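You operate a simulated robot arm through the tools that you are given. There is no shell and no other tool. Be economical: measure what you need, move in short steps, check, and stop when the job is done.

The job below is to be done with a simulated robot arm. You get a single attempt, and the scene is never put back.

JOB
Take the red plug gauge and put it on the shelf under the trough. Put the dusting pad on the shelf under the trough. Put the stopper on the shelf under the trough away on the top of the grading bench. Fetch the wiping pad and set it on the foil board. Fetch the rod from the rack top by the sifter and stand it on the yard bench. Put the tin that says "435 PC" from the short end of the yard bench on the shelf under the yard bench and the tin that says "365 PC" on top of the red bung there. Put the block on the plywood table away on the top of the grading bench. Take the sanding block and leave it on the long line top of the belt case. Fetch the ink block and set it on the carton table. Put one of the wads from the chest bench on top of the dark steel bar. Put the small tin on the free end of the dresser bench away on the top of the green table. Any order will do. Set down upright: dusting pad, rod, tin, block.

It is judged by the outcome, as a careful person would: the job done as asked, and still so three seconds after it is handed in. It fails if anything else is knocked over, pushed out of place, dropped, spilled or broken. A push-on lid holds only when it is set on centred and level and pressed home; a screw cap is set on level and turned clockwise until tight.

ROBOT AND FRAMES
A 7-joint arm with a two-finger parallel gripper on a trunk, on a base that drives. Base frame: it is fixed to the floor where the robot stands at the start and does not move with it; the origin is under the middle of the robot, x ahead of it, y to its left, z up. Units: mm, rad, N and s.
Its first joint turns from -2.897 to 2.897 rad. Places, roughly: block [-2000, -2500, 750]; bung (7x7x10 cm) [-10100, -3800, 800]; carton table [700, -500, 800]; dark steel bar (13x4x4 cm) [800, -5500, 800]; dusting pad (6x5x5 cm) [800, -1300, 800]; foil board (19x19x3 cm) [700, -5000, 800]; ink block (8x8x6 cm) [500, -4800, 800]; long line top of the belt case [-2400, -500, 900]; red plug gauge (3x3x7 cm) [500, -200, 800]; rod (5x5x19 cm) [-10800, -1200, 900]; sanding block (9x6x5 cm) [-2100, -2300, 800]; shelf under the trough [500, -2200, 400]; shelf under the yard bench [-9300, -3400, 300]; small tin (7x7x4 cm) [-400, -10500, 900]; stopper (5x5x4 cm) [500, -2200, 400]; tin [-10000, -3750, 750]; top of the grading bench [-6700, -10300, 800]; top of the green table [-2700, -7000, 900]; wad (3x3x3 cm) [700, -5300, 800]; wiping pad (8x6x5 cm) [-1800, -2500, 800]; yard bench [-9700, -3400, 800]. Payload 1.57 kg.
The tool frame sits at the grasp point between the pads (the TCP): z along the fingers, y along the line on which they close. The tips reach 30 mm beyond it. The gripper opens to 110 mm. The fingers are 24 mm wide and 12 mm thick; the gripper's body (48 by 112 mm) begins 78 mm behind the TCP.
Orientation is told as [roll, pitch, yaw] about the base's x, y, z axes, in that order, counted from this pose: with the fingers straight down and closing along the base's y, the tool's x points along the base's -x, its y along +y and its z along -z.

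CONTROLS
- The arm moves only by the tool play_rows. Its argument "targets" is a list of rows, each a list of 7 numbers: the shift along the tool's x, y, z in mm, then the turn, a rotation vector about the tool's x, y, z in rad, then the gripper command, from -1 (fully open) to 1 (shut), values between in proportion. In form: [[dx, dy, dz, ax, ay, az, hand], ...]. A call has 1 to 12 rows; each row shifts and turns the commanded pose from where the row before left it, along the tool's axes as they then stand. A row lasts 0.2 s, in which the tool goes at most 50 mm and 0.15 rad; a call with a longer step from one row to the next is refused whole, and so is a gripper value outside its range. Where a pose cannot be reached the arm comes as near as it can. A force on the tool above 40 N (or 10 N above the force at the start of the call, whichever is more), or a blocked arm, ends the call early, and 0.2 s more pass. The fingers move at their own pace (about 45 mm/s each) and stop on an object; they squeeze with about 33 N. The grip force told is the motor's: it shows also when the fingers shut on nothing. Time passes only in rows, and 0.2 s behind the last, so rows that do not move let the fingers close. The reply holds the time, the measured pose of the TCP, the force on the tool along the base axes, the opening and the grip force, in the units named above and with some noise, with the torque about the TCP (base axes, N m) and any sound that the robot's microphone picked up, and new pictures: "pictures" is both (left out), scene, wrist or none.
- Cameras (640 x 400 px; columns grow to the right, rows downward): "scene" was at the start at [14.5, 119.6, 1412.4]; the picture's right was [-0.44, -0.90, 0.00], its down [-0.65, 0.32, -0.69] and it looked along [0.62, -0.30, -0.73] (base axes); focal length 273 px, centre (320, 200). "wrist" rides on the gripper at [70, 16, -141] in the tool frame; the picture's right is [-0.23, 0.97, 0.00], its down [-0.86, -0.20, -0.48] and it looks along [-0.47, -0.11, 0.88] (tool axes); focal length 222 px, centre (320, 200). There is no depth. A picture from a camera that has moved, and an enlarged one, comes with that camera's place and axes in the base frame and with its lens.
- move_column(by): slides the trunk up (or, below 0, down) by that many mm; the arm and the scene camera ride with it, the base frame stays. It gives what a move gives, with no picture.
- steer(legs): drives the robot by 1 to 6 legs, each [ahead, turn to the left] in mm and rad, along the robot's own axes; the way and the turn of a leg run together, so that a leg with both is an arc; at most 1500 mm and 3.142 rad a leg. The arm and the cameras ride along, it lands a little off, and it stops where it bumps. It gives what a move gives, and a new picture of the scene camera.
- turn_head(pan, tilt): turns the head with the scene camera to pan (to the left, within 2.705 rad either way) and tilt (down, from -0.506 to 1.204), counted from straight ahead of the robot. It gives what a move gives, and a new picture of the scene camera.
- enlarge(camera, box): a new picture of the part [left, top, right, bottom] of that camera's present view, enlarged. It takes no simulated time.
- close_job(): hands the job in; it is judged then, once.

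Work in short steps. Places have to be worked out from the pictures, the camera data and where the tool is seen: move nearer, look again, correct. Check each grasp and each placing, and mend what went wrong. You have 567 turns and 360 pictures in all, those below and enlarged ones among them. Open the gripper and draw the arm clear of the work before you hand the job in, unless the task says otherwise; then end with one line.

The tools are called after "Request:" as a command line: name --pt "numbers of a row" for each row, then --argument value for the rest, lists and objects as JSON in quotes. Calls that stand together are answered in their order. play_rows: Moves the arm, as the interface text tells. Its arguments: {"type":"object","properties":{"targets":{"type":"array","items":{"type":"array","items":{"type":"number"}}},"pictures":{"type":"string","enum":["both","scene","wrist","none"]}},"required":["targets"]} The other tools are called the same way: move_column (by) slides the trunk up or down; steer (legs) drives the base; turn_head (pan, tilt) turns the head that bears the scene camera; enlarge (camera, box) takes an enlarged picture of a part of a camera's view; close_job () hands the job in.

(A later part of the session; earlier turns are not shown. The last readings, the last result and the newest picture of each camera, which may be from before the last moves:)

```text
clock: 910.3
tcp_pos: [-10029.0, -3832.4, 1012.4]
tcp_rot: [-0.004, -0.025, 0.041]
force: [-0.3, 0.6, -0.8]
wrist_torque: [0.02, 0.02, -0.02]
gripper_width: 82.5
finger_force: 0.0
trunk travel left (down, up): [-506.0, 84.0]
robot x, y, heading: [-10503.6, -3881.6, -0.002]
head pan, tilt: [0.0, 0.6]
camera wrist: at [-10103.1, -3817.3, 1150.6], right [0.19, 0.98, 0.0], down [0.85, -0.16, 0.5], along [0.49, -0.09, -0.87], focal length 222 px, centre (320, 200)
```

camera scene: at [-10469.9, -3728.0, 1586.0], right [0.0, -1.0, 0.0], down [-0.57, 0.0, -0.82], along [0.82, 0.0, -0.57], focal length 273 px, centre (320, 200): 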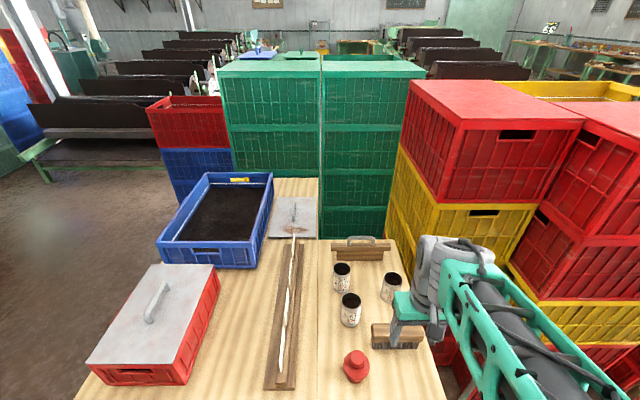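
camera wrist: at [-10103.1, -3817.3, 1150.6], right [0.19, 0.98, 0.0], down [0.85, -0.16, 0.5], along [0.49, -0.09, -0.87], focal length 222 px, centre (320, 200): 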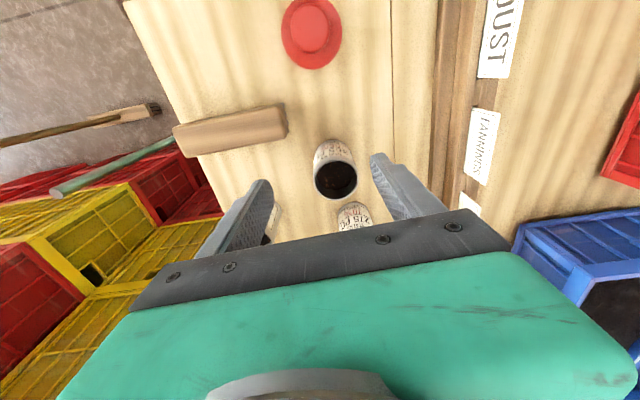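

Table z≈800; the 365 tin is at [-9983, -3820], its top ≈893; the bung top ≈903 at [-10139, -3816]. I descend over the 365 tin.

Request:
play_rows --pt "-23 5 0 0 0 0 -0.36" --pt "-23 5 20 0 0 0 -0.36" --pt "0 0 40 0 0 0 -0.36" --pictures "wrist"

```text
clock: 911.1
tcp_pos: [-9981.3, -3823.2, 951.4]
tcp_rot: [-0.005, -0.026, 0.042]
force: [-0.1, -0.2, 0.7]
wrist_torque: [-0.01, 0.02, -0.02]
gripper_width: 74.9
finger_force: 0.0
trunk travel left (down, up): [-506.0, 84.0]
robot x, y, heading: [-10500.4, -3883.7, 0.001]
head pan, tilt: [0.0, 0.6]
camera wrist: at [-10055.5, -3806.9, 1090.2], right [0.19, 0.98, 0.0], down [0.85, -0.16, 0.5], along [0.49, -0.09, -0.87], focal length 222 px, centre (320, 200)
```

wrist: 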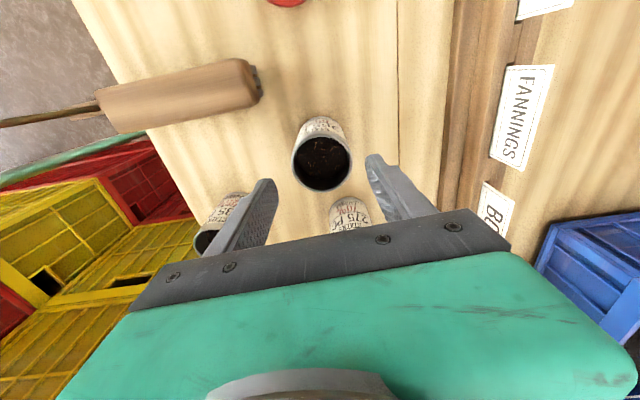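

Confirmed at [-9983, -3818]. I descend and grip.

Request:
play_rows --pt "2 4 30 0 0 0 -0.36" --pt "0 0 35 0 0 0 -0.36" --pt "0 0 28 0 0 0 -0.36" --pt "0 0 0 0 0 0 1" --pt "0 0 0 0 0 0 1" --pt "0 0 0 0 0 0 1" --pictures "wrist"

```text
clock: 912.5
tcp_pos: [-9981.7, -3817.2, 858.6]
tcp_rot: [-0.004, -0.025, 0.044]
force: [0.2, 0.0, -0.3]
wrist_torque: [-0.02, 0.03, -0.03]
gripper_width: 59.4
finger_force: 32.1
trunk travel left (down, up): [-506.0, 84.0]
robot x, y, heading: [-10499.5, -3878.1, 0.0]
head pan, tilt: [0.0, 0.6]
camera wrist: at [-10054.8, -3802.3, 997.9], right [0.19, 0.98, 0.0], down [0.85, -0.16, 0.5], along [0.49, -0.09, -0.87], focal length 222 px, centre (320, 200)
```

wrist: 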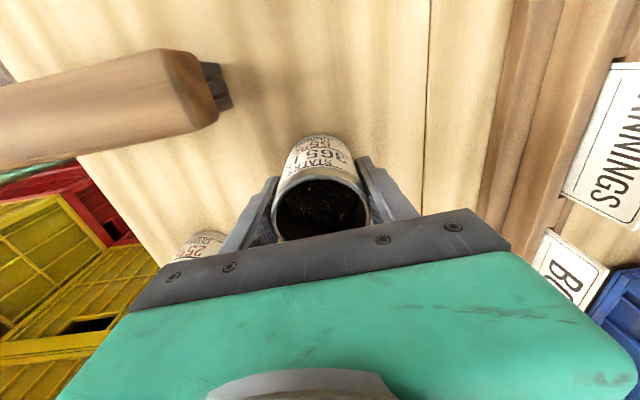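

Held. I lift and back off to view the bung.

Request:
play_rows --pt "0 0 -45 0 0 0 1" --pt "0 0 -45 0 0 0 1" --pt "0 0 -45 0 0 0 1" --pt "48 0 0 0 0 0 1" --pt "48 0 0 0 0 0 1" --pt "48 0 0 0 0 0 1" --pt "48 0 0 0 0 0 1" --pt "40 10 0 0 0 0 1" --pictures "wrist"

```text
clock: 914.3
tcp_pos: [-10217.2, -3816.8, 988.1]
tcp_rot: [-0.006, -0.025, 0.041]
force: [-0.6, 0.1, -1.4]
wrist_torque: [0.0, 0.02, -0.04]
gripper_width: 59.4
finger_force: 33.0
trunk travel left (down, up): [-506.0, 84.0]
robot x, y, heading: [-10501.7, -3880.5, -0.0]
head pan, tilt: [0.0, 0.6]
camera wrist: at [-10289.7, -3802.4, 1126.4], right [0.19, 0.98, 0.0], down [0.85, -0.16, 0.5], along [0.49, -0.09, -0.87], focal length 222 px, centre (320, 200)
```

wrist: 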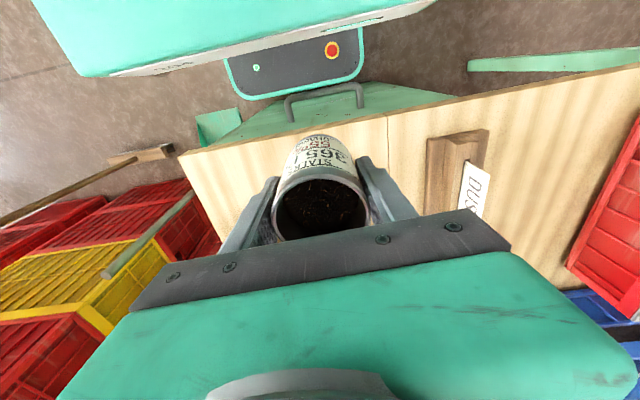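

Request:
enlarge --camera "scene" --box '[280, 240, 460, 400]'

```text
2.50 times, centred on (370, 320) of scene
camera zoom: at [-10470.5, -3728.2, 1586.1], right [0.0, -1.0, 0.0], down [-0.56, 0.0, -0.83], along [0.83, 0.0, -0.56], focal length 682 px, centre (195, -100)
```

zoom: 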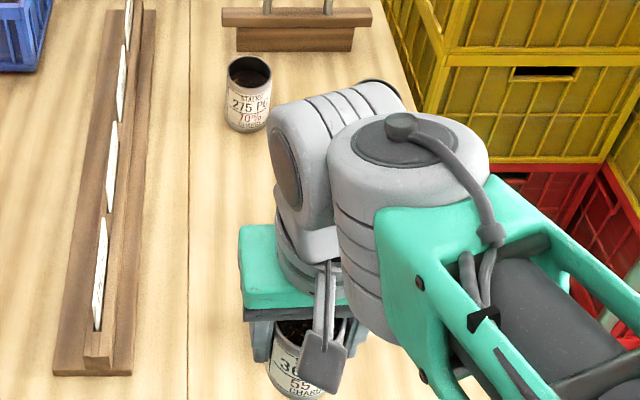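

Averaging three views the bung's top centre is [-10140, -3814], z≈900. I move the tin over it.

Request:
play_rows --pt "-39 0 0 0 0 0 1" --pt "-39 1 0 0 0 0 1" --pt "0 0 15 0 0 0 1" --pictures "wrist"

Request:
enlarge --camera "scene" --box '[300, 270, 440, 400]'

```text
clock: 915.1
tcp_pos: [-10136.5, -3812.3, 972.7]
tcp_rot: [-0.006, -0.024, 0.04]
force: [-0.2, 1.2, -0.4]
wrist_torque: [-0.02, 0.01, 0.0]
gripper_width: 59.0
finger_force: 32.6
trunk travel left (down, up): [-506.0, 84.0]
robot x, y, heading: [-10498.9, -3881.6, 0.001]
head pan, tilt: [0.0, 0.6]
camera wrist: at [-10210.8, -3796.9, 1112.5], right [0.19, 0.98, 0.0], down [0.85, -0.16, 0.5], along [0.49, -0.09, -0.87], focal length 222 px, centre (320, 200)
```

wrist: 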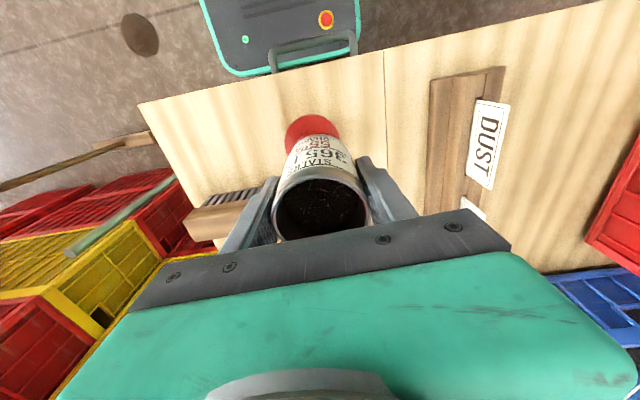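

```text
3.08 times, centred on (370, 335) of scene
camera zoom: at [-10470.0, -3727.9, 1586.0], right [0.0, -1.0, 0.0], down [-0.57, 0.0, -0.82], along [0.82, 0.0, -0.57], focal length 840 px, centre (166, -215)
```

zoom: 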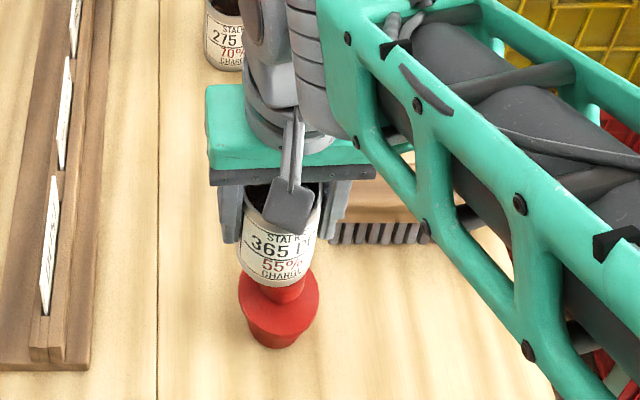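

Both views show the tin within 3 mm of centre. A small correction, then I lower in fine steps.

Request:
play_rows --pt "3 -2 6 0 0 0 1" --pt "0 0 3 0 0 0 1" --pt "0 0 1.5 0 0 0 1" --pt "0 0 1.5 0 0 0 1" --pt "0 0 1.5 0 0 0 1" --pt "0 0 1.5 0 0 0 1" --pt "0 0 1.5 0 0 0 1" --pictures "none"

```text
clock: 916.7
tcp_pos: [-10139.8, -3814.7, 958.5]
tcp_rot: [-0.005, -0.027, 0.041]
force: [0.0, -0.3, -1.7]
wrist_torque: [0.0, 0.0, -0.02]
gripper_width: 59.0
finger_force: 33.4
trunk travel left (down, up): [-506.0, 84.0]
robot x, y, heading: [-10502.0, -3879.6, 0.001]
head pan, tilt: [0.0, 0.6]
```

Request:
play_rows --pt "0 0 1.5 0 0 0 1" --pt "0 0 1.5 0 0 0 1" --pt "0 0 1.5 0 0 0 1" --pt "0 0 1.5 0 0 0 1" --pictures "none"

```text
clock: 917.7
tcp_pos: [-10140.7, -3812.8, 951.0]
tcp_rot: [-0.006, -0.025, 0.042]
force: [-0.5, 0.5, 1.0]
wrist_torque: [0.02, 0.03, -0.01]
gripper_width: 59.4
finger_force: 33.5
trunk travel left (down, up): [-506.0, 84.0]
robot x, y, heading: [-10501.8, -3885.0, 0.002]
head pan, tilt: [0.0, 0.6]
```

Request:
play_rows --pt "0 0 1.5 0 0 0 1" --pt "0 0 1.5 0 0 0 1" --pt "0 0 1.5 0 0 0 1" --pt "0 0 1.5 0 0 0 1" --pt "0 0 1.5 0 0 0 1" --pictures "scene"

```text
clock: 918.9
tcp_pos: [-10139.8, -3814.2, 947.5]
tcp_rot: [-0.005, -0.029, 0.042]
force: [1.0, 1.2, 25.6]
wrist_torque: [-0.02, -0.2, 0.03]
gripper_width: 59.0
finger_force: 33.2
trunk travel left (down, up): [-506.0, 84.0]
robot x, y, heading: [-10502.6, -3880.3, -0.002]
head pan, tilt: [0.0, 0.6]
camera scene: at [-10471.4, -3728.1, 1586.2], right [0.0, -1.0, 0.0], down [-0.56, 0.0, -0.83], along [0.83, 0.0, -0.56], focal length 273 px, centre (320, 200)
```

scene: 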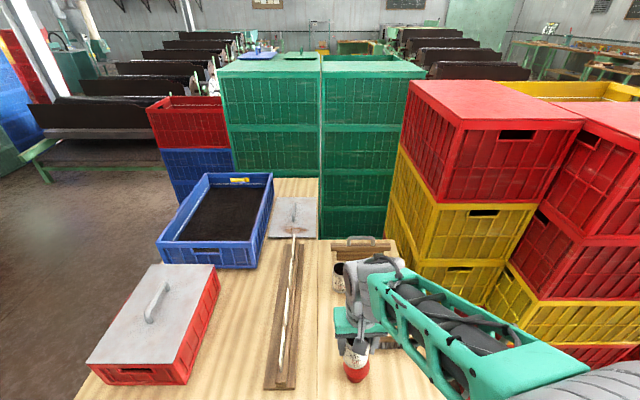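

Firm, centred contact (torque ≈0). I ease off, open slowly and rise straight up.

Request:
play_rows --pt "0 0 -2 0 0 0 1" --pt "0 0 0 0 0 0 -0.12" --pt "0 0 0 0 0 0 -0.25" --pt "0 0 0 0 0 0 -0.4" --pt "0 0 -20 0 0 0 -0.4" --pt "0 0 -40 0 0 0 -0.4" --pt "0 0 -45 0 0 0 -0.4" --pictures "wrist"

```text
clock: 920.5
tcp_pos: [-10145.2, -3814.9, 1052.7]
tcp_rot: [-0.005, -0.025, 0.042]
force: [-0.1, -0.8, 0.7]
wrist_torque: [-0.04, 0.01, 0.0]
gripper_width: 76.9
finger_force: 0.1
trunk travel left (down, up): [-506.0, 84.0]
robot x, y, heading: [-10499.6, -3879.7, -0.004]
head pan, tilt: [0.0, 0.6]
camera wrist: at [-10218.3, -3800.5, 1190.4], right [0.19, 0.98, 0.0], down [0.85, -0.16, 0.5], along [0.49, -0.09, -0.87], focal length 222 px, centre (320, 200)
```

wrist: 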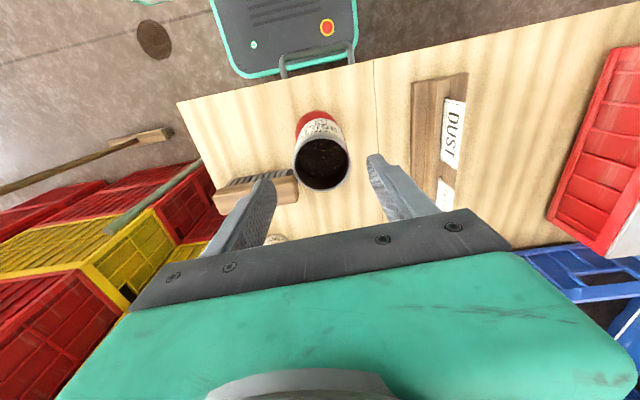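

The 365 tin stands squarely on the bung. For the 435 tin I'll approach from further south with a tilted tool, so I reposition the base.

Request:
steer --legs '[[-250, 0], [0, -0.6], [270, 0], [0, 0.6]]'

Request:
play_rows --pt "20 0 0 0 -0.13 -0.04 -0.45" --pt "0 0 0 0 -0.13 -0.04 -0.45" --pt "0 0 0 0 -0.13 0 -0.45" --pt "0 0 0 0 -0.13 0 -0.45" --pt "0 0 0 0 -0.13 0 -0.45" --pt "0 0 0 0 -0.13 0 -0.45" --pt "0 0 0 0 -0.1 0 -0.45" --pictures "wrist"

```text
clock: 925.4
tcp_pos: [-10218.8, -4158.7, 1050.3]
tcp_rot: [-0.006, -0.024, -0.533]
force: [0.5, 0.0, 0.3]
wrist_torque: [0.0, 0.03, -0.02]
gripper_width: 77.0
finger_force: 0.1
trunk travel left (down, up): [-506.0, 84.0]
robot x, y, heading: [-10555.0, -4023.1, -0.578]
head pan, tilt: [0.0, 0.6]
stopped in leg 3: the robot was blocked; the commanded pose is now the measured one
camera scene: at [-10444.2, -3907.5, 1586.0], right [-0.54, -0.84, 0.0], down [-0.47, 0.31, -0.82], along [0.69, -0.45, -0.57], focal length 273 px, centre (320, 200)
```

scene: 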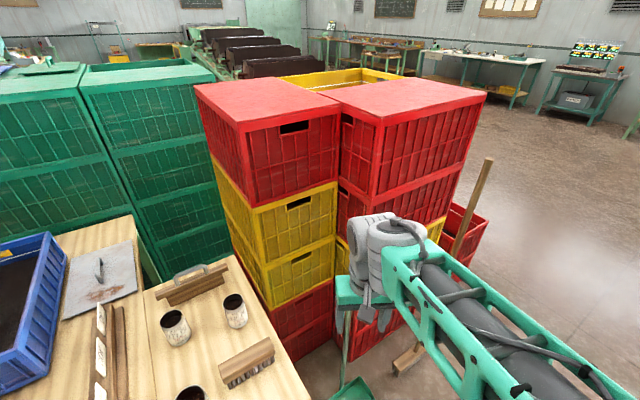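

```text
clock: 926.5
tcp_pos: [-10254.6, -4148.9, 989.8]
tcp_rot: [-0.126, -0.412, -0.4]
force: [1.3, -0.7, 0.0]
wrist_torque: [-0.02, 0.01, 0.05]
gripper_width: 79.8
finger_force: 0.0
trunk travel left (down, up): [-506.0, 84.0]
robot x, y, heading: [-10558.8, -4024.0, -0.576]
head pan, tilt: [0.0, 0.6]
stopped in row 5: the arm was blocked; the commanded pose is now the measured one
camera wrist: at [-10350.8, -4071.5, 1087.5], right [0.61, 0.79, -0.02], down [0.48, -0.35, 0.8], along [0.62, -0.5, -0.6], focal length 222 px, centre (320, 200)
```

wrist: 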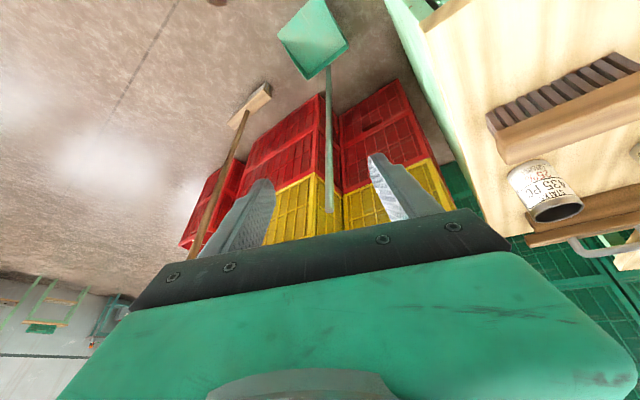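

Blocked by the bench's cabinet corner, and the tilt needs more reach. I back off, square the heading, then extend.

Request:
steer --legs '[[-90, 0], [0, 0.61], [95, 0]]'

Request:
play_rows --pt "0 0 -40 0.1 0 0 -0.45" --pt "-35 0 -30 0 0 0 -0.45" --pt "-35 0 -25 0 0 0 -0.45" --pictures "scene"

```text
clock: 930.1
tcp_pos: [-10215.2, -3897.8, 991.6]
tcp_rot: [-0.124, -0.413, 0.221]
force: [0.7, 0.2, 0.7]
wrist_torque: [-0.01, 0.02, 0.01]
gripper_width: 80.0
finger_force: 0.1
trunk travel left (down, up): [-506.0, 84.0]
robot x, y, heading: [-10533.8, -3966.6, 0.047]
head pan, tilt: [0.0, 0.6]
camera scene: at [-10510.4, -3813.4, 1586.0], right [0.05, -1.0, 0.0], down [-0.56, -0.03, -0.82], along [0.82, 0.04, -0.57], focal length 273 px, centre (320, 200)
```

scene: 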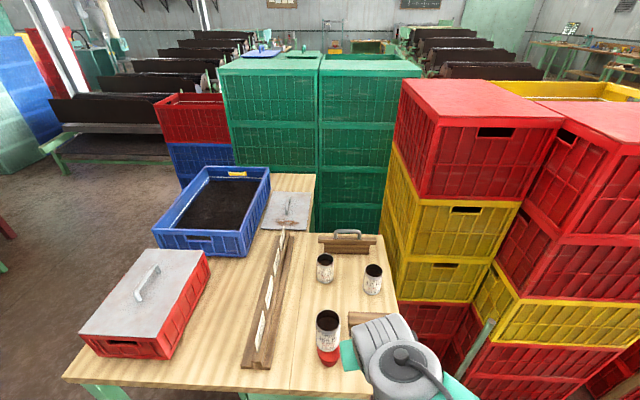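

```text
clock: 930.9
tcp_pos: [-10193.3, -3875.1, 1105.0]
tcp_rot: [-0.225, -0.414, 0.222]
force: [0.2, -0.5, 0.5]
wrist_torque: [0.02, 0.02, -0.01]
gripper_width: 79.6
finger_force: 0.1
trunk travel left (down, up): [-506.0, 84.0]
robot x, y, heading: [-10534.6, -3969.2, 0.046]
head pan, tilt: [0.0, 0.6]
camera scene: at [-10510.8, -3812.9, 1585.9], right [0.05, -1.0, 0.0], down [-0.56, -0.03, -0.83], along [0.82, 0.04, -0.56], focal length 273 px, centre (320, 200)
```

scene: 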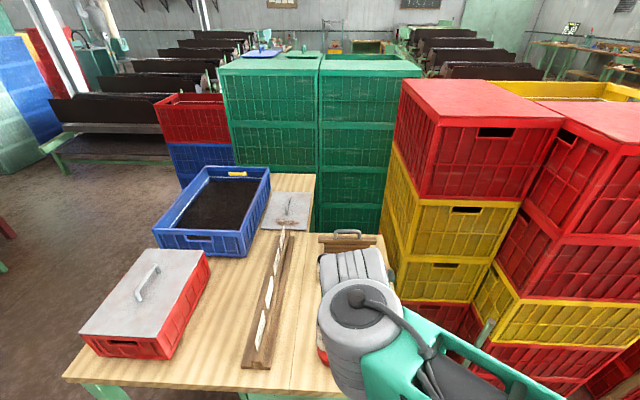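

I fix the roll sign, shift south of the stack, extend, and complete the tilt.

Request:
play_rows --pt "0 0 0 -0.112 0 0 -0.45" --pt "0 0 0 -0.112 0 0 -0.45" --pt "-6 -38 2 0 0 0 -0.45" --pt "-6 -38 2 0 0 0 -0.45" --pt "-6 -35 2 0 0 0 -0.45" --pt "-38 0 15 0 -0.12 0 -0.45" --pt "-30 0 20 0 -0.12 0 -0.45" --pt "-10 0 10 0 -0.12 0 -0.45" --pt "0 0 0 0 -0.12 0 -0.45" --pictures "wrist"

```text
clock: 931.7
tcp_pos: [-10206.8, -3830.4, 1092.3]
tcp_rot: [0.003, -0.376, 0.506]
force: [-0.1, -0.3, 0.5]
wrist_torque: [0.05, 0.03, 0.0]
gripper_width: 79.7
finger_force: 0.0
trunk travel left (down, up): [-506.0, 84.0]
robot x, y, heading: [-10532.6, -3968.1, 0.049]
head pan, tilt: [0.0, 0.6]
stopped in row 4: the arm was blocked; the commanded pose is now the measured one
camera wrist: at [-10317.6, -3872.1, 1197.6], right [-0.29, 0.95, 0.09], down [0.64, 0.12, 0.76], along [0.71, 0.27, -0.65], focal length 222 px, centre (320, 200)
```

wrist: 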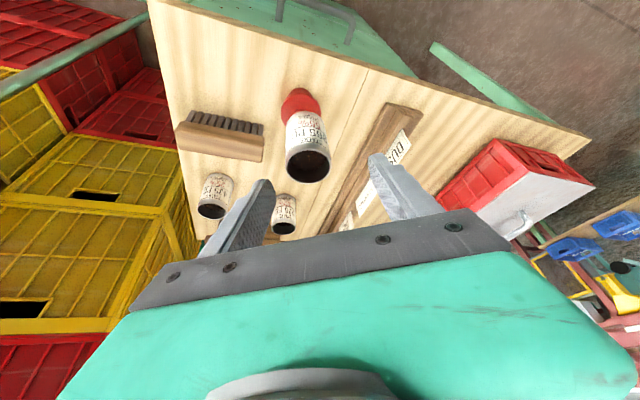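

The folded arm is at its limits there. I extend forward first.

Request:
play_rows --pt "-24 -20 9 0 0 0 -0.45" --pt "-24 -25 9 0 0 0 -0.45" --pt "-24 -25 9 0 0 0 -0.45" --pt "-24 -25 9 0 0 0 -0.45" --pictures "none"

```text
clock: 932.7
tcp_pos: [-10068.9, -3865.6, 1096.8]
tcp_rot: [0.004, -0.378, 0.505]
force: [-0.2, 0.7, 1.6]
wrist_torque: [0.0, 0.0, 0.01]
gripper_width: 79.9
finger_force: 0.1
trunk travel left (down, up): [-506.0, 84.0]
robot x, y, heading: [-10537.1, -3966.0, 0.049]
head pan, tilt: [0.0, 0.6]
```

Works when extended. I fix the yaw, move above and short of the 435 tin, then tilt.

Request:
play_rows --pt "0 0 0 0 0 0.15 -0.45" --pt "0 0 0 0 0 0.15 -0.45" --pt "0 0 0 0 0 0.15 -0.45" --pt "-24 -26 10 0 0 0 -0.45" --pt "-24 -26 10 0 0 0 -0.45" --pt "-24 -26 10 0 0 0 -0.45" --pt "-24 -26 10 0 0 0 -0.45" --pt "0 0 0 0 -0.13 0 -0.45" --pt "0 0 0 0 -0.13 0 -0.45" --pt "0 0 0 0 -0.13 0 -0.45" --pt "0 0 0 0 -0.13 0 -0.45" --pictures "wrist"

```text
clock: 935.1
tcp_pos: [-9959.6, -3956.3, 1073.3]
tcp_rot: [0.249, -0.851, -0.107]
force: [-0.1, -0.4, -0.4]
wrist_torque: [-0.02, -0.01, 0.01]
gripper_width: 79.9
finger_force: 0.1
trunk travel left (down, up): [-506.0, 84.0]
robot x, y, heading: [-10536.8, -3969.3, 0.046]
head pan, tilt: [0.0, 0.6]
camera wrist: at [-10112.7, -3958.6, 1114.1], right [0.07, 0.94, 0.33], down [0.22, -0.34, 0.92], along [0.97, 0.01, -0.23], focal length 222 px, centre (320, 200)
```

wrist: 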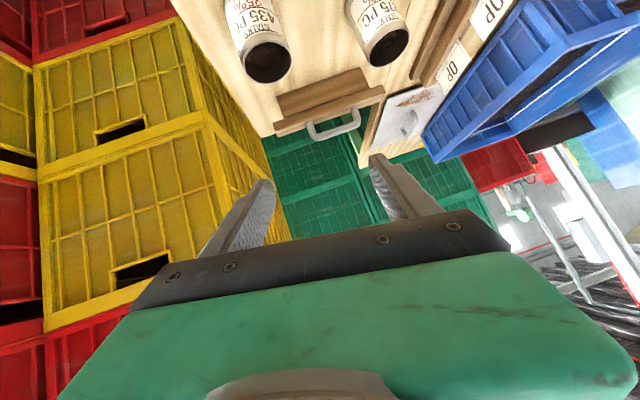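

I correct the roll, then move down to a standoff behind the 435 tin.

Request:
play_rows --pt "0 0 0 0.125 0 0 -0.45" --pt "0 0 0 0.124 0 0 -0.45" --pt "34 0 17 0 0 0 -0.45" --pt "34 0 17 0 0 0 -0.45" --pt "34 1 17 0 0 0 -0.45" --pictures "wrist"

```text
clock: 936.3
tcp_pos: [-9991.1, -3952.9, 964.3]
tcp_rot: [-0.001, -0.847, -0.107]
force: [-0.9, -0.4, 0.2]
wrist_torque: [-0.02, 0.0, -0.03]
gripper_width: 79.8
finger_force: 0.1
trunk travel left (down, up): [-506.0, 84.0]
robot x, y, heading: [-10534.9, -3970.4, 0.05]
head pan, tilt: [0.0, 0.6]
camera wrist: at [-10139.9, -3920.0, 1004.9], right [0.25, 0.95, 0.17], down [0.18, -0.22, 0.96], along [0.95, -0.21, -0.23], focal length 222 px, centre (320, 200)
```

wrist: 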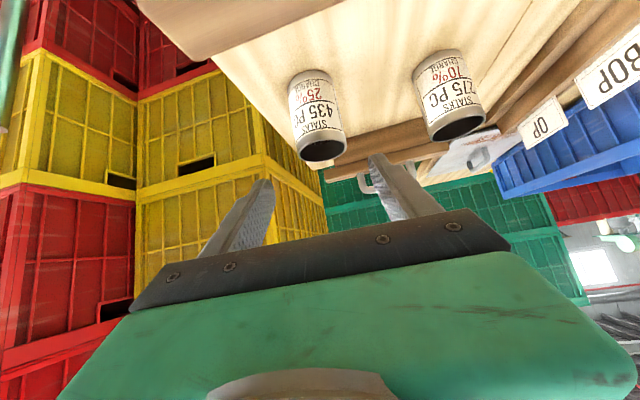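

Target confirmed at [-9911, -3958]. I slide in along the tool axis and grip.

Request:
play_rows --pt "33 2 0 0 0 0 -0.45" --pt "0 0 45 0 0 0 -0.45" --pt "0 0 45 0 0 0 -0.45" --pt "0 0 44 0 0 0 -0.45" --pictures "wrist"

```text
clock: 937.3
tcp_pos: [-9911.9, -3958.0, 851.8]
tcp_rot: [0.002, -0.846, -0.105]
force: [-1.4, -0.5, 0.0]
wrist_torque: [-0.01, 0.0, 0.0]
gripper_width: 79.7
finger_force: 0.0
trunk travel left (down, up): [-506.0, 84.0]
robot x, y, heading: [-10538.1, -3968.1, 0.045]
head pan, tilt: [0.0, 0.6]
camera wrist: at [-10059.7, -3925.3, 892.2], right [0.25, 0.95, 0.17], down [0.18, -0.22, 0.96], along [0.95, -0.21, -0.23], focal length 222 px, centre (320, 200)
```

wrist: 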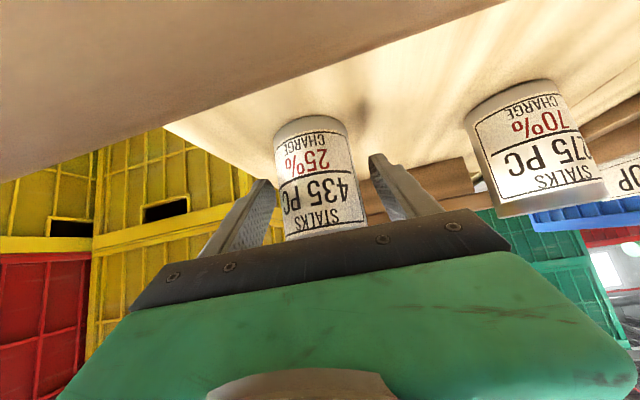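

The 435 tin is between the fingers. I close.

Request:
play_rows --pt "0 0 0 0 0 0 1" --pt "0 0 0 0 0 0 1" --pt "0 0 0 0 0 0 1" --pictures "none"

Request:
play_rows --pt "-22 0 -20 0 0 0 1" --pt "-33 0 -29 0 0 0 1" --pt "-33 0 -29 0 0 0 1" --pt "-33 0 -29 0 0 0 1" --pictures "wrist"

```text
clock: 938.1
tcp_pos: [-9911.7, -3958.4, 851.7]
tcp_rot: [0.002, -0.846, -0.103]
force: [-0.8, -0.3, -0.3]
wrist_torque: [-0.03, -0.01, 0.0]
gripper_width: 58.2
finger_force: 28.5
trunk travel left (down, up): [-506.0, 84.0]
robot x, y, heading: [-10536.4, -3968.5, 0.045]
head pan, tilt: [0.0, 0.6]
```

```text
clock: 939.1
tcp_pos: [-9909.9, -3957.4, 1013.4]
tcp_rot: [0.0, -0.847, -0.106]
force: [0.0, -0.1, -1.0]
wrist_torque: [0.0, -0.01, 0.0]
gripper_width: 58.0
finger_force: 32.7
trunk travel left (down, up): [-506.0, 84.0]
robot x, y, heading: [-10534.1, -3965.8, 0.046]
head pan, tilt: [0.0, 0.6]
camera wrist: at [-10059.1, -3924.8, 1053.4], right [0.25, 0.95, 0.17], down [0.19, -0.22, 0.96], along [0.95, -0.21, -0.23], focal length 222 px, centre (320, 200)
```

wrist: 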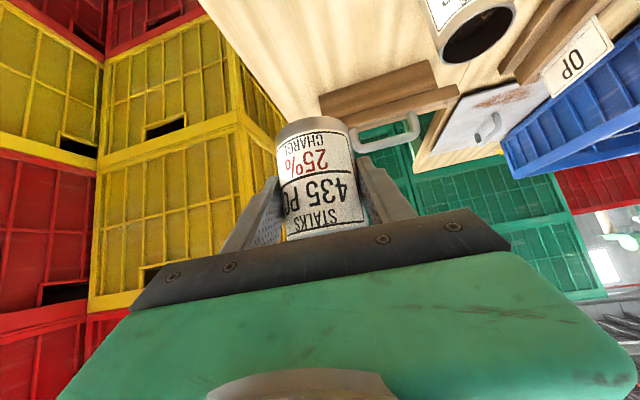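

Held upright. I retract a little, back out, and drive round to the bench's north side.

Request:
play_rows --pt "22 0 -25 0 0 0 1" --pt "22 0 -25 0 0 0 1" --pt "22 0 -25 0 0 0 1" --pictures "none"

Request:
steer --legs '[[-550, 0], [0, 1.525], [1500, 0], [0, -1.571], [1500, 0]]'

```text
clock: 939.9
tcp_pos: [-10009.5, -3946.6, 1011.1]
tcp_rot: [0.001, -0.846, -0.103]
force: [-0.1, 0.5, -1.0]
wrist_torque: [0.03, -0.01, 0.0]
gripper_width: 58.4
finger_force: 32.8
trunk travel left (down, up): [-506.0, 84.0]
robot x, y, heading: [-10533.9, -3971.2, 0.048]
head pan, tilt: [0.0, 0.6]
```

```text
clock: 964.7
tcp_pos: [-9118.3, -2428.8, 1011.1]
tcp_rot: [0.0, -0.846, -0.113]
force: [0.5, 0.0, -0.9]
wrist_torque: [0.03, 0.01, -0.01]
gripper_width: 57.3
finger_force: 32.6
trunk travel left (down, up): [-506.0, 84.0]
robot x, y, heading: [-9641.0, -2449.6, 0.046]
head pan, tilt: [0.0, 0.6]
camera scene: at [-9617.4, -2291.7, 1586.0], right [0.04, -1.0, 0.0], down [-0.56, -0.02, -0.83], along [0.82, 0.03, -0.56], focal length 273 px, centre (320, 200)
```

scene: 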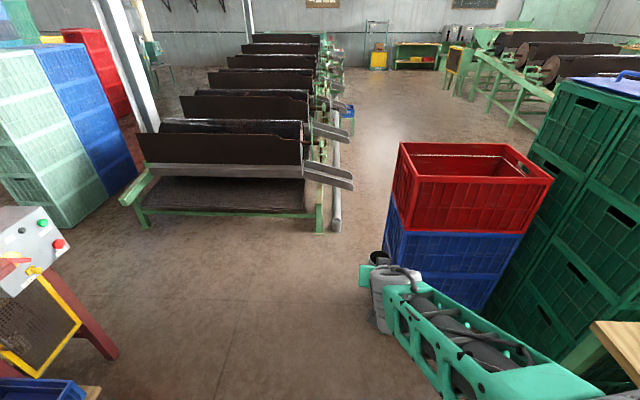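

I'll reverse into line with the shelf's east part: turn, back up northeast, then turn to face south.

Request:
steer --legs '[[0, -2.686], [-500, 0], [0, 1.069]]'

Request:
turn_head --pan -0.2 --tilt 0.8

```text
clock: 976.6
tcp_pos: [-9195.2, -2714.9, 1010.8]
tcp_rot: [0.0, -0.847, -1.672]
force: [-0.3, -0.2, -0.5]
wrist_torque: [0.0, -0.02, -0.02]
gripper_width: 57.5
finger_force: 33.3
trunk travel left (down, up): [-506.0, 84.0]
robot x, y, heading: [-9223.7, -2191.0, -1.52]
head pan, tilt: [0.0, 0.6]
camera scene: at [-9061.9, -2210.0, 1586.0], right [-1.0, -0.05, 0.0], down [-0.03, 0.56, -0.83], along [0.04, -0.82, -0.56], focal length 273 px, centre (320, 200)
```

scene: 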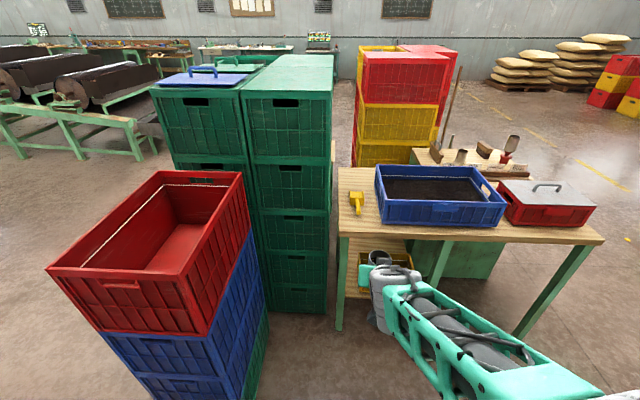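

```text
clock: 977.3
tcp_pos: [-9195.4, -2714.3, 1010.2]
tcp_rot: [0.001, -0.847, -1.668]
force: [0.0, 0.6, -0.6]
wrist_torque: [0.01, -0.04, 0.0]
gripper_width: 57.3
finger_force: 32.8
trunk travel left (down, up): [-506.0, 84.0]
robot x, y, heading: [-9217.0, -2189.2, -1.518]
head pan, tilt: [-0.201, 0.799]
camera scene: at [-9078.5, -2201.5, 1569.2], right [-0.99, 0.15, 0.0], down [0.11, 0.71, -0.7], along [-0.1, -0.69, -0.72], focal length 273 px, centre (320, 200)
```

scene: 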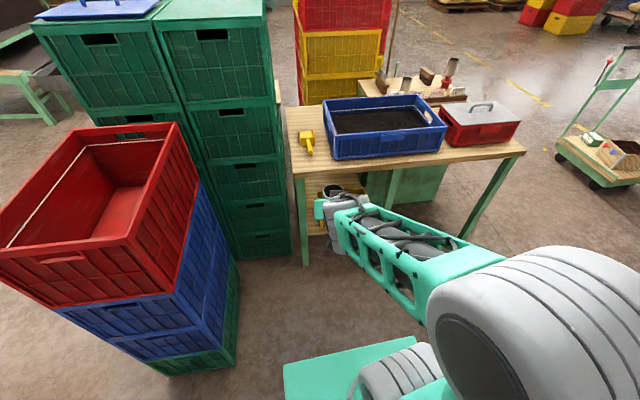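

I lower the trunk, which is needed for the shelf anyway and gives a view under the bench.

Request:
move_column --by -400

Request:
turn_head --pan -0.15 --tilt 0.6

Request:
play_rows --pt "0 0 0 0 0 0 1" --pictures "wrist"

```text
clock: 981.1
tcp_pos: [-9196.6, -2715.4, 610.8]
tcp_rot: [-0.001, -0.847, -1.671]
force: [-0.5, -0.8, -0.1]
wrist_torque: [0.03, 0.02, -0.02]
gripper_width: 57.1
finger_force: 33.2
trunk travel left (down, up): [-106.0, 484.0]
robot x, y, heading: [-9221.7, -2186.3, -1.517]
head pan, tilt: [-0.201, 0.799]
```

```text
clock: 981.9
tcp_pos: [-9196.2, -2712.9, 610.4]
tcp_rot: [0.0, -0.848, -1.669]
force: [0.3, 0.3, -2.0]
wrist_torque: [0.04, 0.0, 0.0]
gripper_width: 57.6
finger_force: 32.9
trunk travel left (down, up): [-106.0, 484.0]
robot x, y, heading: [-9221.6, -2187.8, -1.521]
head pan, tilt: [-0.15, 0.6]
camera scene: at [-9075.3, -2209.6, 1186.0], right [-1.0, 0.1, 0.0], down [0.06, 0.56, -0.82], along [-0.08, -0.82, -0.57], focal length 273 px, centre (320, 200)
```

scene: 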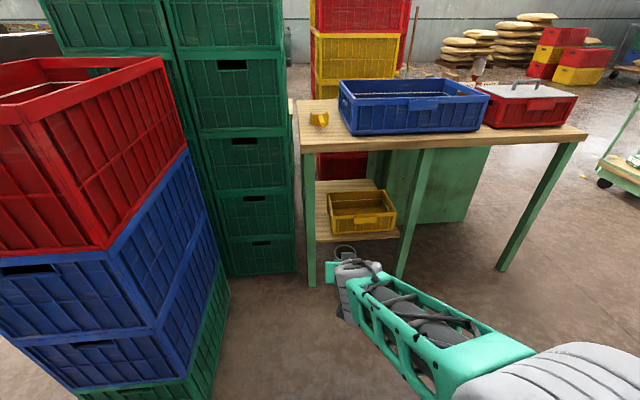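

```text
clock: 982.3
tcp_pos: [-9194.2, -2713.0, 611.3]
tcp_rot: [-0.001, -0.847, -1.669]
force: [0.4, -0.2, -1.0]
wrist_torque: [-0.01, -0.03, 0.04]
gripper_width: 57.1
finger_force: 33.0
trunk travel left (down, up): [-106.0, 484.0]
robot x, y, heading: [-9216.0, -2191.6, -1.517]
head pan, tilt: [-0.15, 0.6]
camera wrist: at [-9164.1, -2563.7, 651.6], right [0.95, -0.25, 0.17], down [-0.22, -0.19, 0.96], along [-0.2, -0.95, -0.23], focal length 222 px, centre (320, 200)
```

wrist: 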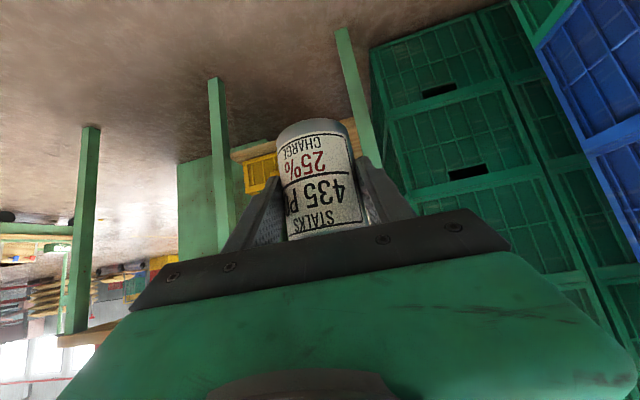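

Request:
enlarge --camera "scene" --box '[285, 130, 445, 300]'

```text
2.35 times, centred on (365, 215) of scene
camera zoom: at [-9075.3, -2209.7, 1186.0], right [-1.0, 0.1, 0.0], down [0.06, 0.56, -0.83], along [-0.08, -0.82, -0.56], focal length 642 px, centre (214, 165)
```

zoom: 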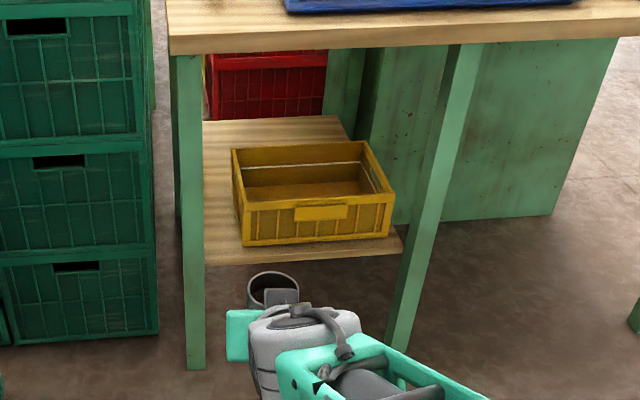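

The shelf's front-left corner, beside the yellow tray, is free (x -9150…-9235). I'll approach it from the northwest so the gripper clears the bench leg. I reposition the base.

Request:
steer --legs '[[0, -1.05], [420, 0], [0, 1.55]]'

```text
clock: 991.2
tcp_pos: [-9307.2, -2868.4, 609.8]
tcp_rot: [0.0, -0.848, -1.205]
force: [-0.2, -0.2, -0.6]
wrist_torque: [0.03, 0.02, -0.01]
gripper_width: 57.1
finger_force: 33.1
trunk travel left (down, up): [-106.0, 484.0]
robot x, y, heading: [-9561.5, -2414.3, -1.051]
head pan, tilt: [-0.15, 0.6]
camera scene: at [-9424.7, -2364.8, 1186.0], right [-0.93, -0.36, 0.0], down [-0.2, 0.53, -0.83], along [0.3, -0.77, -0.56], focal length 273 px, centre (320, 200)
```

scene: 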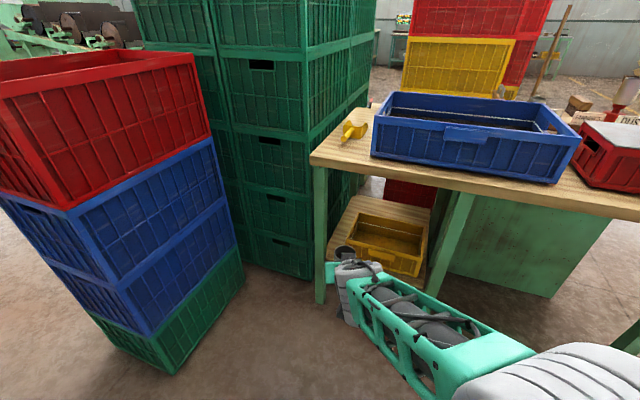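

Request:
enlarge --camera "scene" --box '[290, 150, 470, 310]'

```text
2.50 times, centred on (380, 230) of scene
camera zoom: at [-9424.7, -2364.8, 1186.0], right [-0.93, -0.36, 0.0], down [-0.2, 0.53, -0.83], along [0.3, -0.77, -0.56], focal length 682 px, centre (170, 125)
```

zoom: 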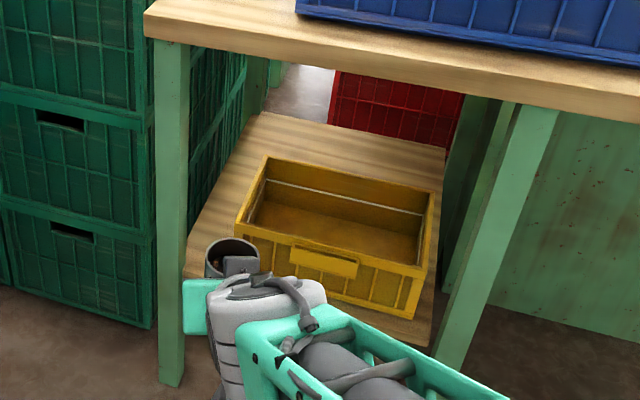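

I rotate the tool to point a little more eastward, lower it, and drive in closer.

Request:
play_rows --pt "0 0 0 -0.07 0 -0.061 1" --pt "0 0 0 -0.07 0 -0.061 1" --pt "30 0 26 0 0 0 1" --pt "30 0 26 0 0 0 1" --pt "30 0 26 0 0 0 1" --pt "30 0 26 0 0 0 1" --pt "30 0 26 0 0 0 1" --pictures "none"

Request:
steer --legs '[[240, 0]]'

Request:
play_rows --pt "0 0 0 0 0 0 1" --pictures "wrist"

```text
clock: 992.8
tcp_pos: [-9308.8, -2867.8, 410.4]
tcp_rot: [0.001, -0.849, -1.021]
force: [0.2, -0.2, -0.9]
wrist_torque: [-0.01, 0.03, -0.03]
gripper_width: 56.9
finger_force: 32.6
trunk travel left (down, up): [-106.0, 484.0]
robot x, y, heading: [-9562.2, -2412.9, -1.055]
head pan, tilt: [-0.15, 0.6]
```

```text
clock: 994.5
tcp_pos: [-9186.4, -3077.0, 410.3]
tcp_rot: [0.001, -0.846, -1.017]
force: [0.5, -0.4, -0.9]
wrist_torque: [0.01, -0.02, 0.02]
gripper_width: 57.0
finger_force: 32.7
trunk travel left (down, up): [-106.0, 484.0]
robot x, y, heading: [-9442.8, -2621.7, -1.053]
head pan, tilt: [-0.15, 0.6]
camera scene: at [-9304.9, -2574.8, 1186.0], right [-0.93, -0.36, 0.0], down [-0.2, 0.53, -0.83], along [0.3, -0.77, -0.56], focal length 273 px, centre (320, 200)
```

scene: 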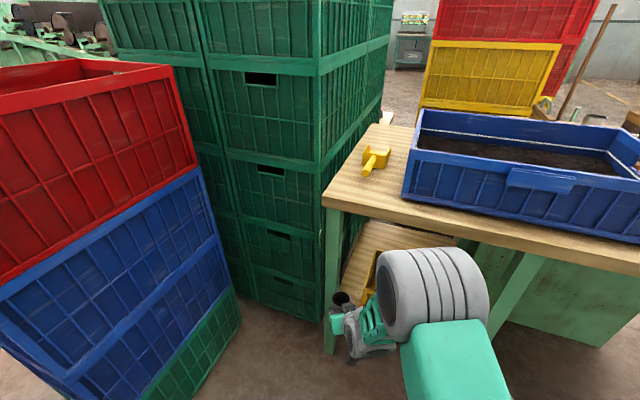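

```text
clock: 995.0
tcp_pos: [-9188.3, -3076.8, 410.8]
tcp_rot: [0.001, -0.846, -1.017]
force: [0.0, 0.4, -0.8]
wrist_torque: [0.0, 0.0, -0.01]
gripper_width: 57.3
finger_force: 33.2
trunk travel left (down, up): [-106.0, 484.0]
robot x, y, heading: [-9440.8, -2621.8, -1.046]
head pan, tilt: [-0.15, 0.6]
camera wrist: at [-9252.9, -2938.6, 451.5], right [0.91, 0.38, 0.17], down [-0.06, -0.28, 0.96], along [0.42, -0.88, -0.23], focal length 222 px, centre (320, 200)
```

wrist: 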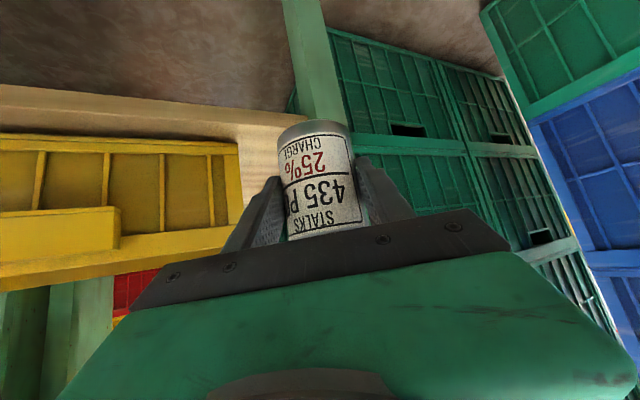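

The gap between leg and tray is too narrow for the tilted gripper, but a vertical tool fits under the bench. I'll set the tin on the free bench-top corner and regrasp it vertically. First I back off and raise.

Request:
steer --legs '[[-180, 0]]'

Request:
move_column --by 400

Request:
play_rows --pt "-30 0 -26 0 0 0 1" --pt "-30 0 -26 0 0 0 1" --pt "-25 0 -22 0 0 0 1" --pictures "none"

```text
clock: 996.5
tcp_pos: [-9276.3, -2918.2, 411.6]
tcp_rot: [0.003, -0.848, -1.013]
force: [0.7, -0.5, 0.0]
wrist_torque: [0.02, 0.02, 0.0]
gripper_width: 57.3
finger_force: 33.3
trunk travel left (down, up): [-106.0, 484.0]
robot x, y, heading: [-9537.5, -2461.5, -1.048]
head pan, tilt: [-0.15, 0.6]
camera scene: at [-9396.1, -2416.1, 1186.0], right [-0.93, -0.37, 0.0], down [-0.21, 0.53, -0.83], along [0.3, -0.77, -0.56], focal length 273 px, centre (320, 200)
```

scene: 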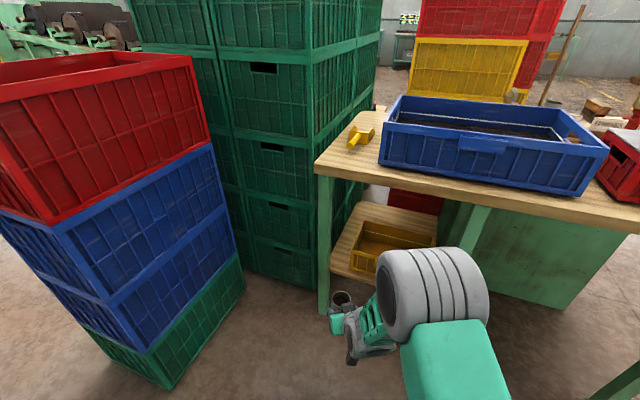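

```text
clock: 1000.3
tcp_pos: [-9275.9, -2917.7, 809.3]
tcp_rot: [0.0, -0.846, -1.013]
force: [-0.4, -0.2, -1.9]
wrist_torque: [0.03, 0.02, -0.01]
gripper_width: 57.2
finger_force: 33.1
trunk travel left (down, up): [-506.0, 84.0]
robot x, y, heading: [-9536.6, -2463.6, -1.048]
head pan, tilt: [-0.15, 0.6]
```

```text
clock: 1001.1
tcp_pos: [-9276.0, -2915.8, 924.1]
tcp_rot: [0.002, -0.844, -1.012]
force: [-0.1, 0.2, -0.2]
wrist_torque: [-0.01, 0.02, 0.01]
gripper_width: 57.0
finger_force: 33.2
trunk travel left (down, up): [-506.0, 84.0]
robot x, y, heading: [-9535.4, -2461.3, -1.045]
head pan, tilt: [-0.15, 0.6]
```

I move over the free corner near [-9200, -3190] of the bench top and set the tin down.

Request:
steer --legs '[[200, 0]]'

Request:
play_rows --pt "-16 -25 18 0 0 0 1" --pt "-16 -25 18 0 0 0 1" --pt "-16 -24 18 0 0 0 1" --pt "20 0 18 0 0 0 1" --pt "20 0 18 0 0 0 1" --pt "4 0 3.5 0 0 0 1" --pt "2.5 0 2.2 0 0 0 1" --pt "2.5 0 2.2 0 0 0 1" --pt "2.5 0 2.2 0 0 0 1" --pt "2.5 0 2.2 0 0 0 1" --pt "2.5 0 2.2 0 0 0 1" --pictures "wrist"

```text
clock: 1002.7
tcp_pos: [-9169.2, -3092.6, 923.4]
tcp_rot: [0.003, -0.846, -1.007]
force: [0.7, -0.3, -0.7]
wrist_torque: [0.04, 0.03, -0.03]
gripper_width: 57.4
finger_force: 33.2
trunk travel left (down, up): [-506.0, 84.0]
robot x, y, heading: [-9435.4, -2638.6, -1.04]
head pan, tilt: [-0.15, 0.6]
camera scene: at [-9292.8, -2592.8, 1586.0], right [-0.93, -0.37, 0.0], down [-0.21, 0.52, -0.82], along [0.31, -0.77, -0.57], focal length 273 px, centre (320, 200)
```

scene: 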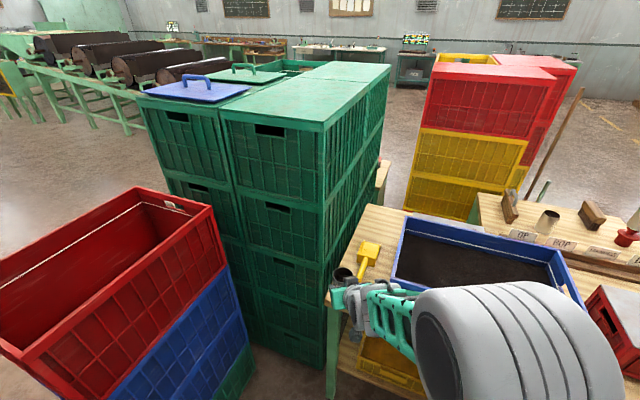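

```text
clock: 1005.1
tcp_pos: [-9193.7, -3197.3, 856.1]
tcp_rot: [-0.004, -0.863, -1.003]
force: [0.8, 0.0, 11.3]
wrist_torque: [-0.53, -0.05, -0.01]
gripper_width: 57.4
finger_force: 33.1
trunk travel left (down, up): [-506.0, 84.0]
robot x, y, heading: [-9433.6, -2638.7, -1.04]
head pan, tilt: [-0.15, 0.6]
stopped in row 11: the force on the tool passed its limit (the readings are from after the stop); the commanded pose is now the measured one
camera wrist: at [-9260.4, -3058.8, 894.1], right [0.9, 0.4, 0.17], down [-0.06, -0.27, 0.96], along [0.43, -0.88, -0.22], focal length 222 px, centre (320, 200)
```

wrist: 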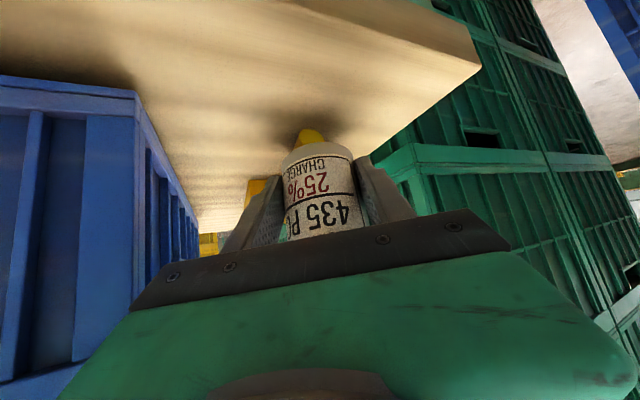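

The tin seems to have come down on the scoop's handle tip. I lift it, shift toward the front-west, and set it down there.

Request:
play_rows --pt "-11 0 -10 0 0 0 1" --pt "21 -1.5 -23.5 0 0 0 1" --pt "21 -1.5 -23.5 0 0 0 1" --pt "7 0 6 0 0 0 1" --pt "2.5 0 2.2 0 0 0 1" --pt "2.5 0 2.2 0 0 0 1" --pt "2.5 0 2.2 0 0 0 1" --pt "2.5 0 2.2 0 0 0 1" --pt "2.5 0 2.2 0 0 0 1" --pictures "wrist"

```text
clock: 1007.1
tcp_pos: [-9229.2, -3144.1, 840.2]
tcp_rot: [-0.001, -0.854, -1.005]
force: [0.3, -0.6, 0.3]
wrist_torque: [0.04, 0.03, -0.02]
gripper_width: 57.5
finger_force: 32.6
trunk travel left (down, up): [-506.0, 84.0]
robot x, y, heading: [-9433.3, -2643.2, -1.039]
head pan, tilt: [-0.15, 0.6]
camera wrist: at [-9297.2, -3005.6, 879.5], right [0.9, 0.39, 0.17], down [-0.06, -0.28, 0.96], along [0.43, -0.88, -0.23], focal length 222 px, centre (320, 200)
```

wrist: 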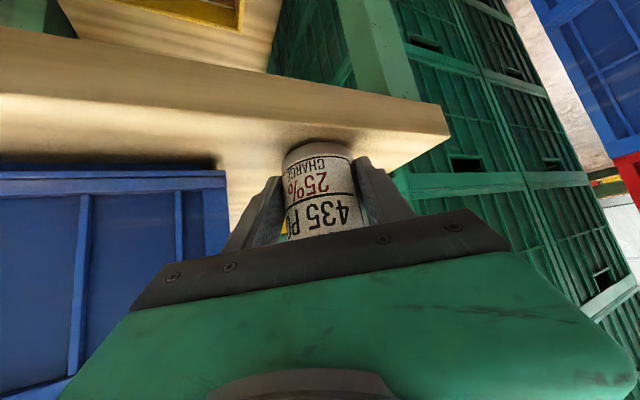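

No contact yet; the bench is lower here, so the earlier contact was indeed the handle. I continue lowering.

Request:
play_rows --pt "2.5 0 2.2 0 0 0 1" --pt "2.5 0 2.2 0 0 0 1" --pt "2.5 0 2.2 0 0 0 1" --pt "2.5 0 2.2 0 0 0 1" --pt "2.5 0 2.2 0 0 0 1" --pt "2.5 0 2.2 0 0 0 1" --pt "2.5 0 2.2 0 0 0 1" --pictures "none"

```text
clock: 1008.1
tcp_pos: [-9227.8, -3149.2, 836.4]
tcp_rot: [-0.002, -0.872, -1.004]
force: [3.7, -3.0, 10.3]
wrist_torque: [-0.05, -0.08, -0.02]
gripper_width: 57.2
finger_force: 32.8
trunk travel left (down, up): [-506.0, 84.0]
robot x, y, heading: [-9435.0, -2638.0, -1.041]
head pan, tilt: [-0.15, 0.6]
stopped in row 4: the force on the tool passed its limit (the readings are from after the stop); the commanded pose is now the measured one
```

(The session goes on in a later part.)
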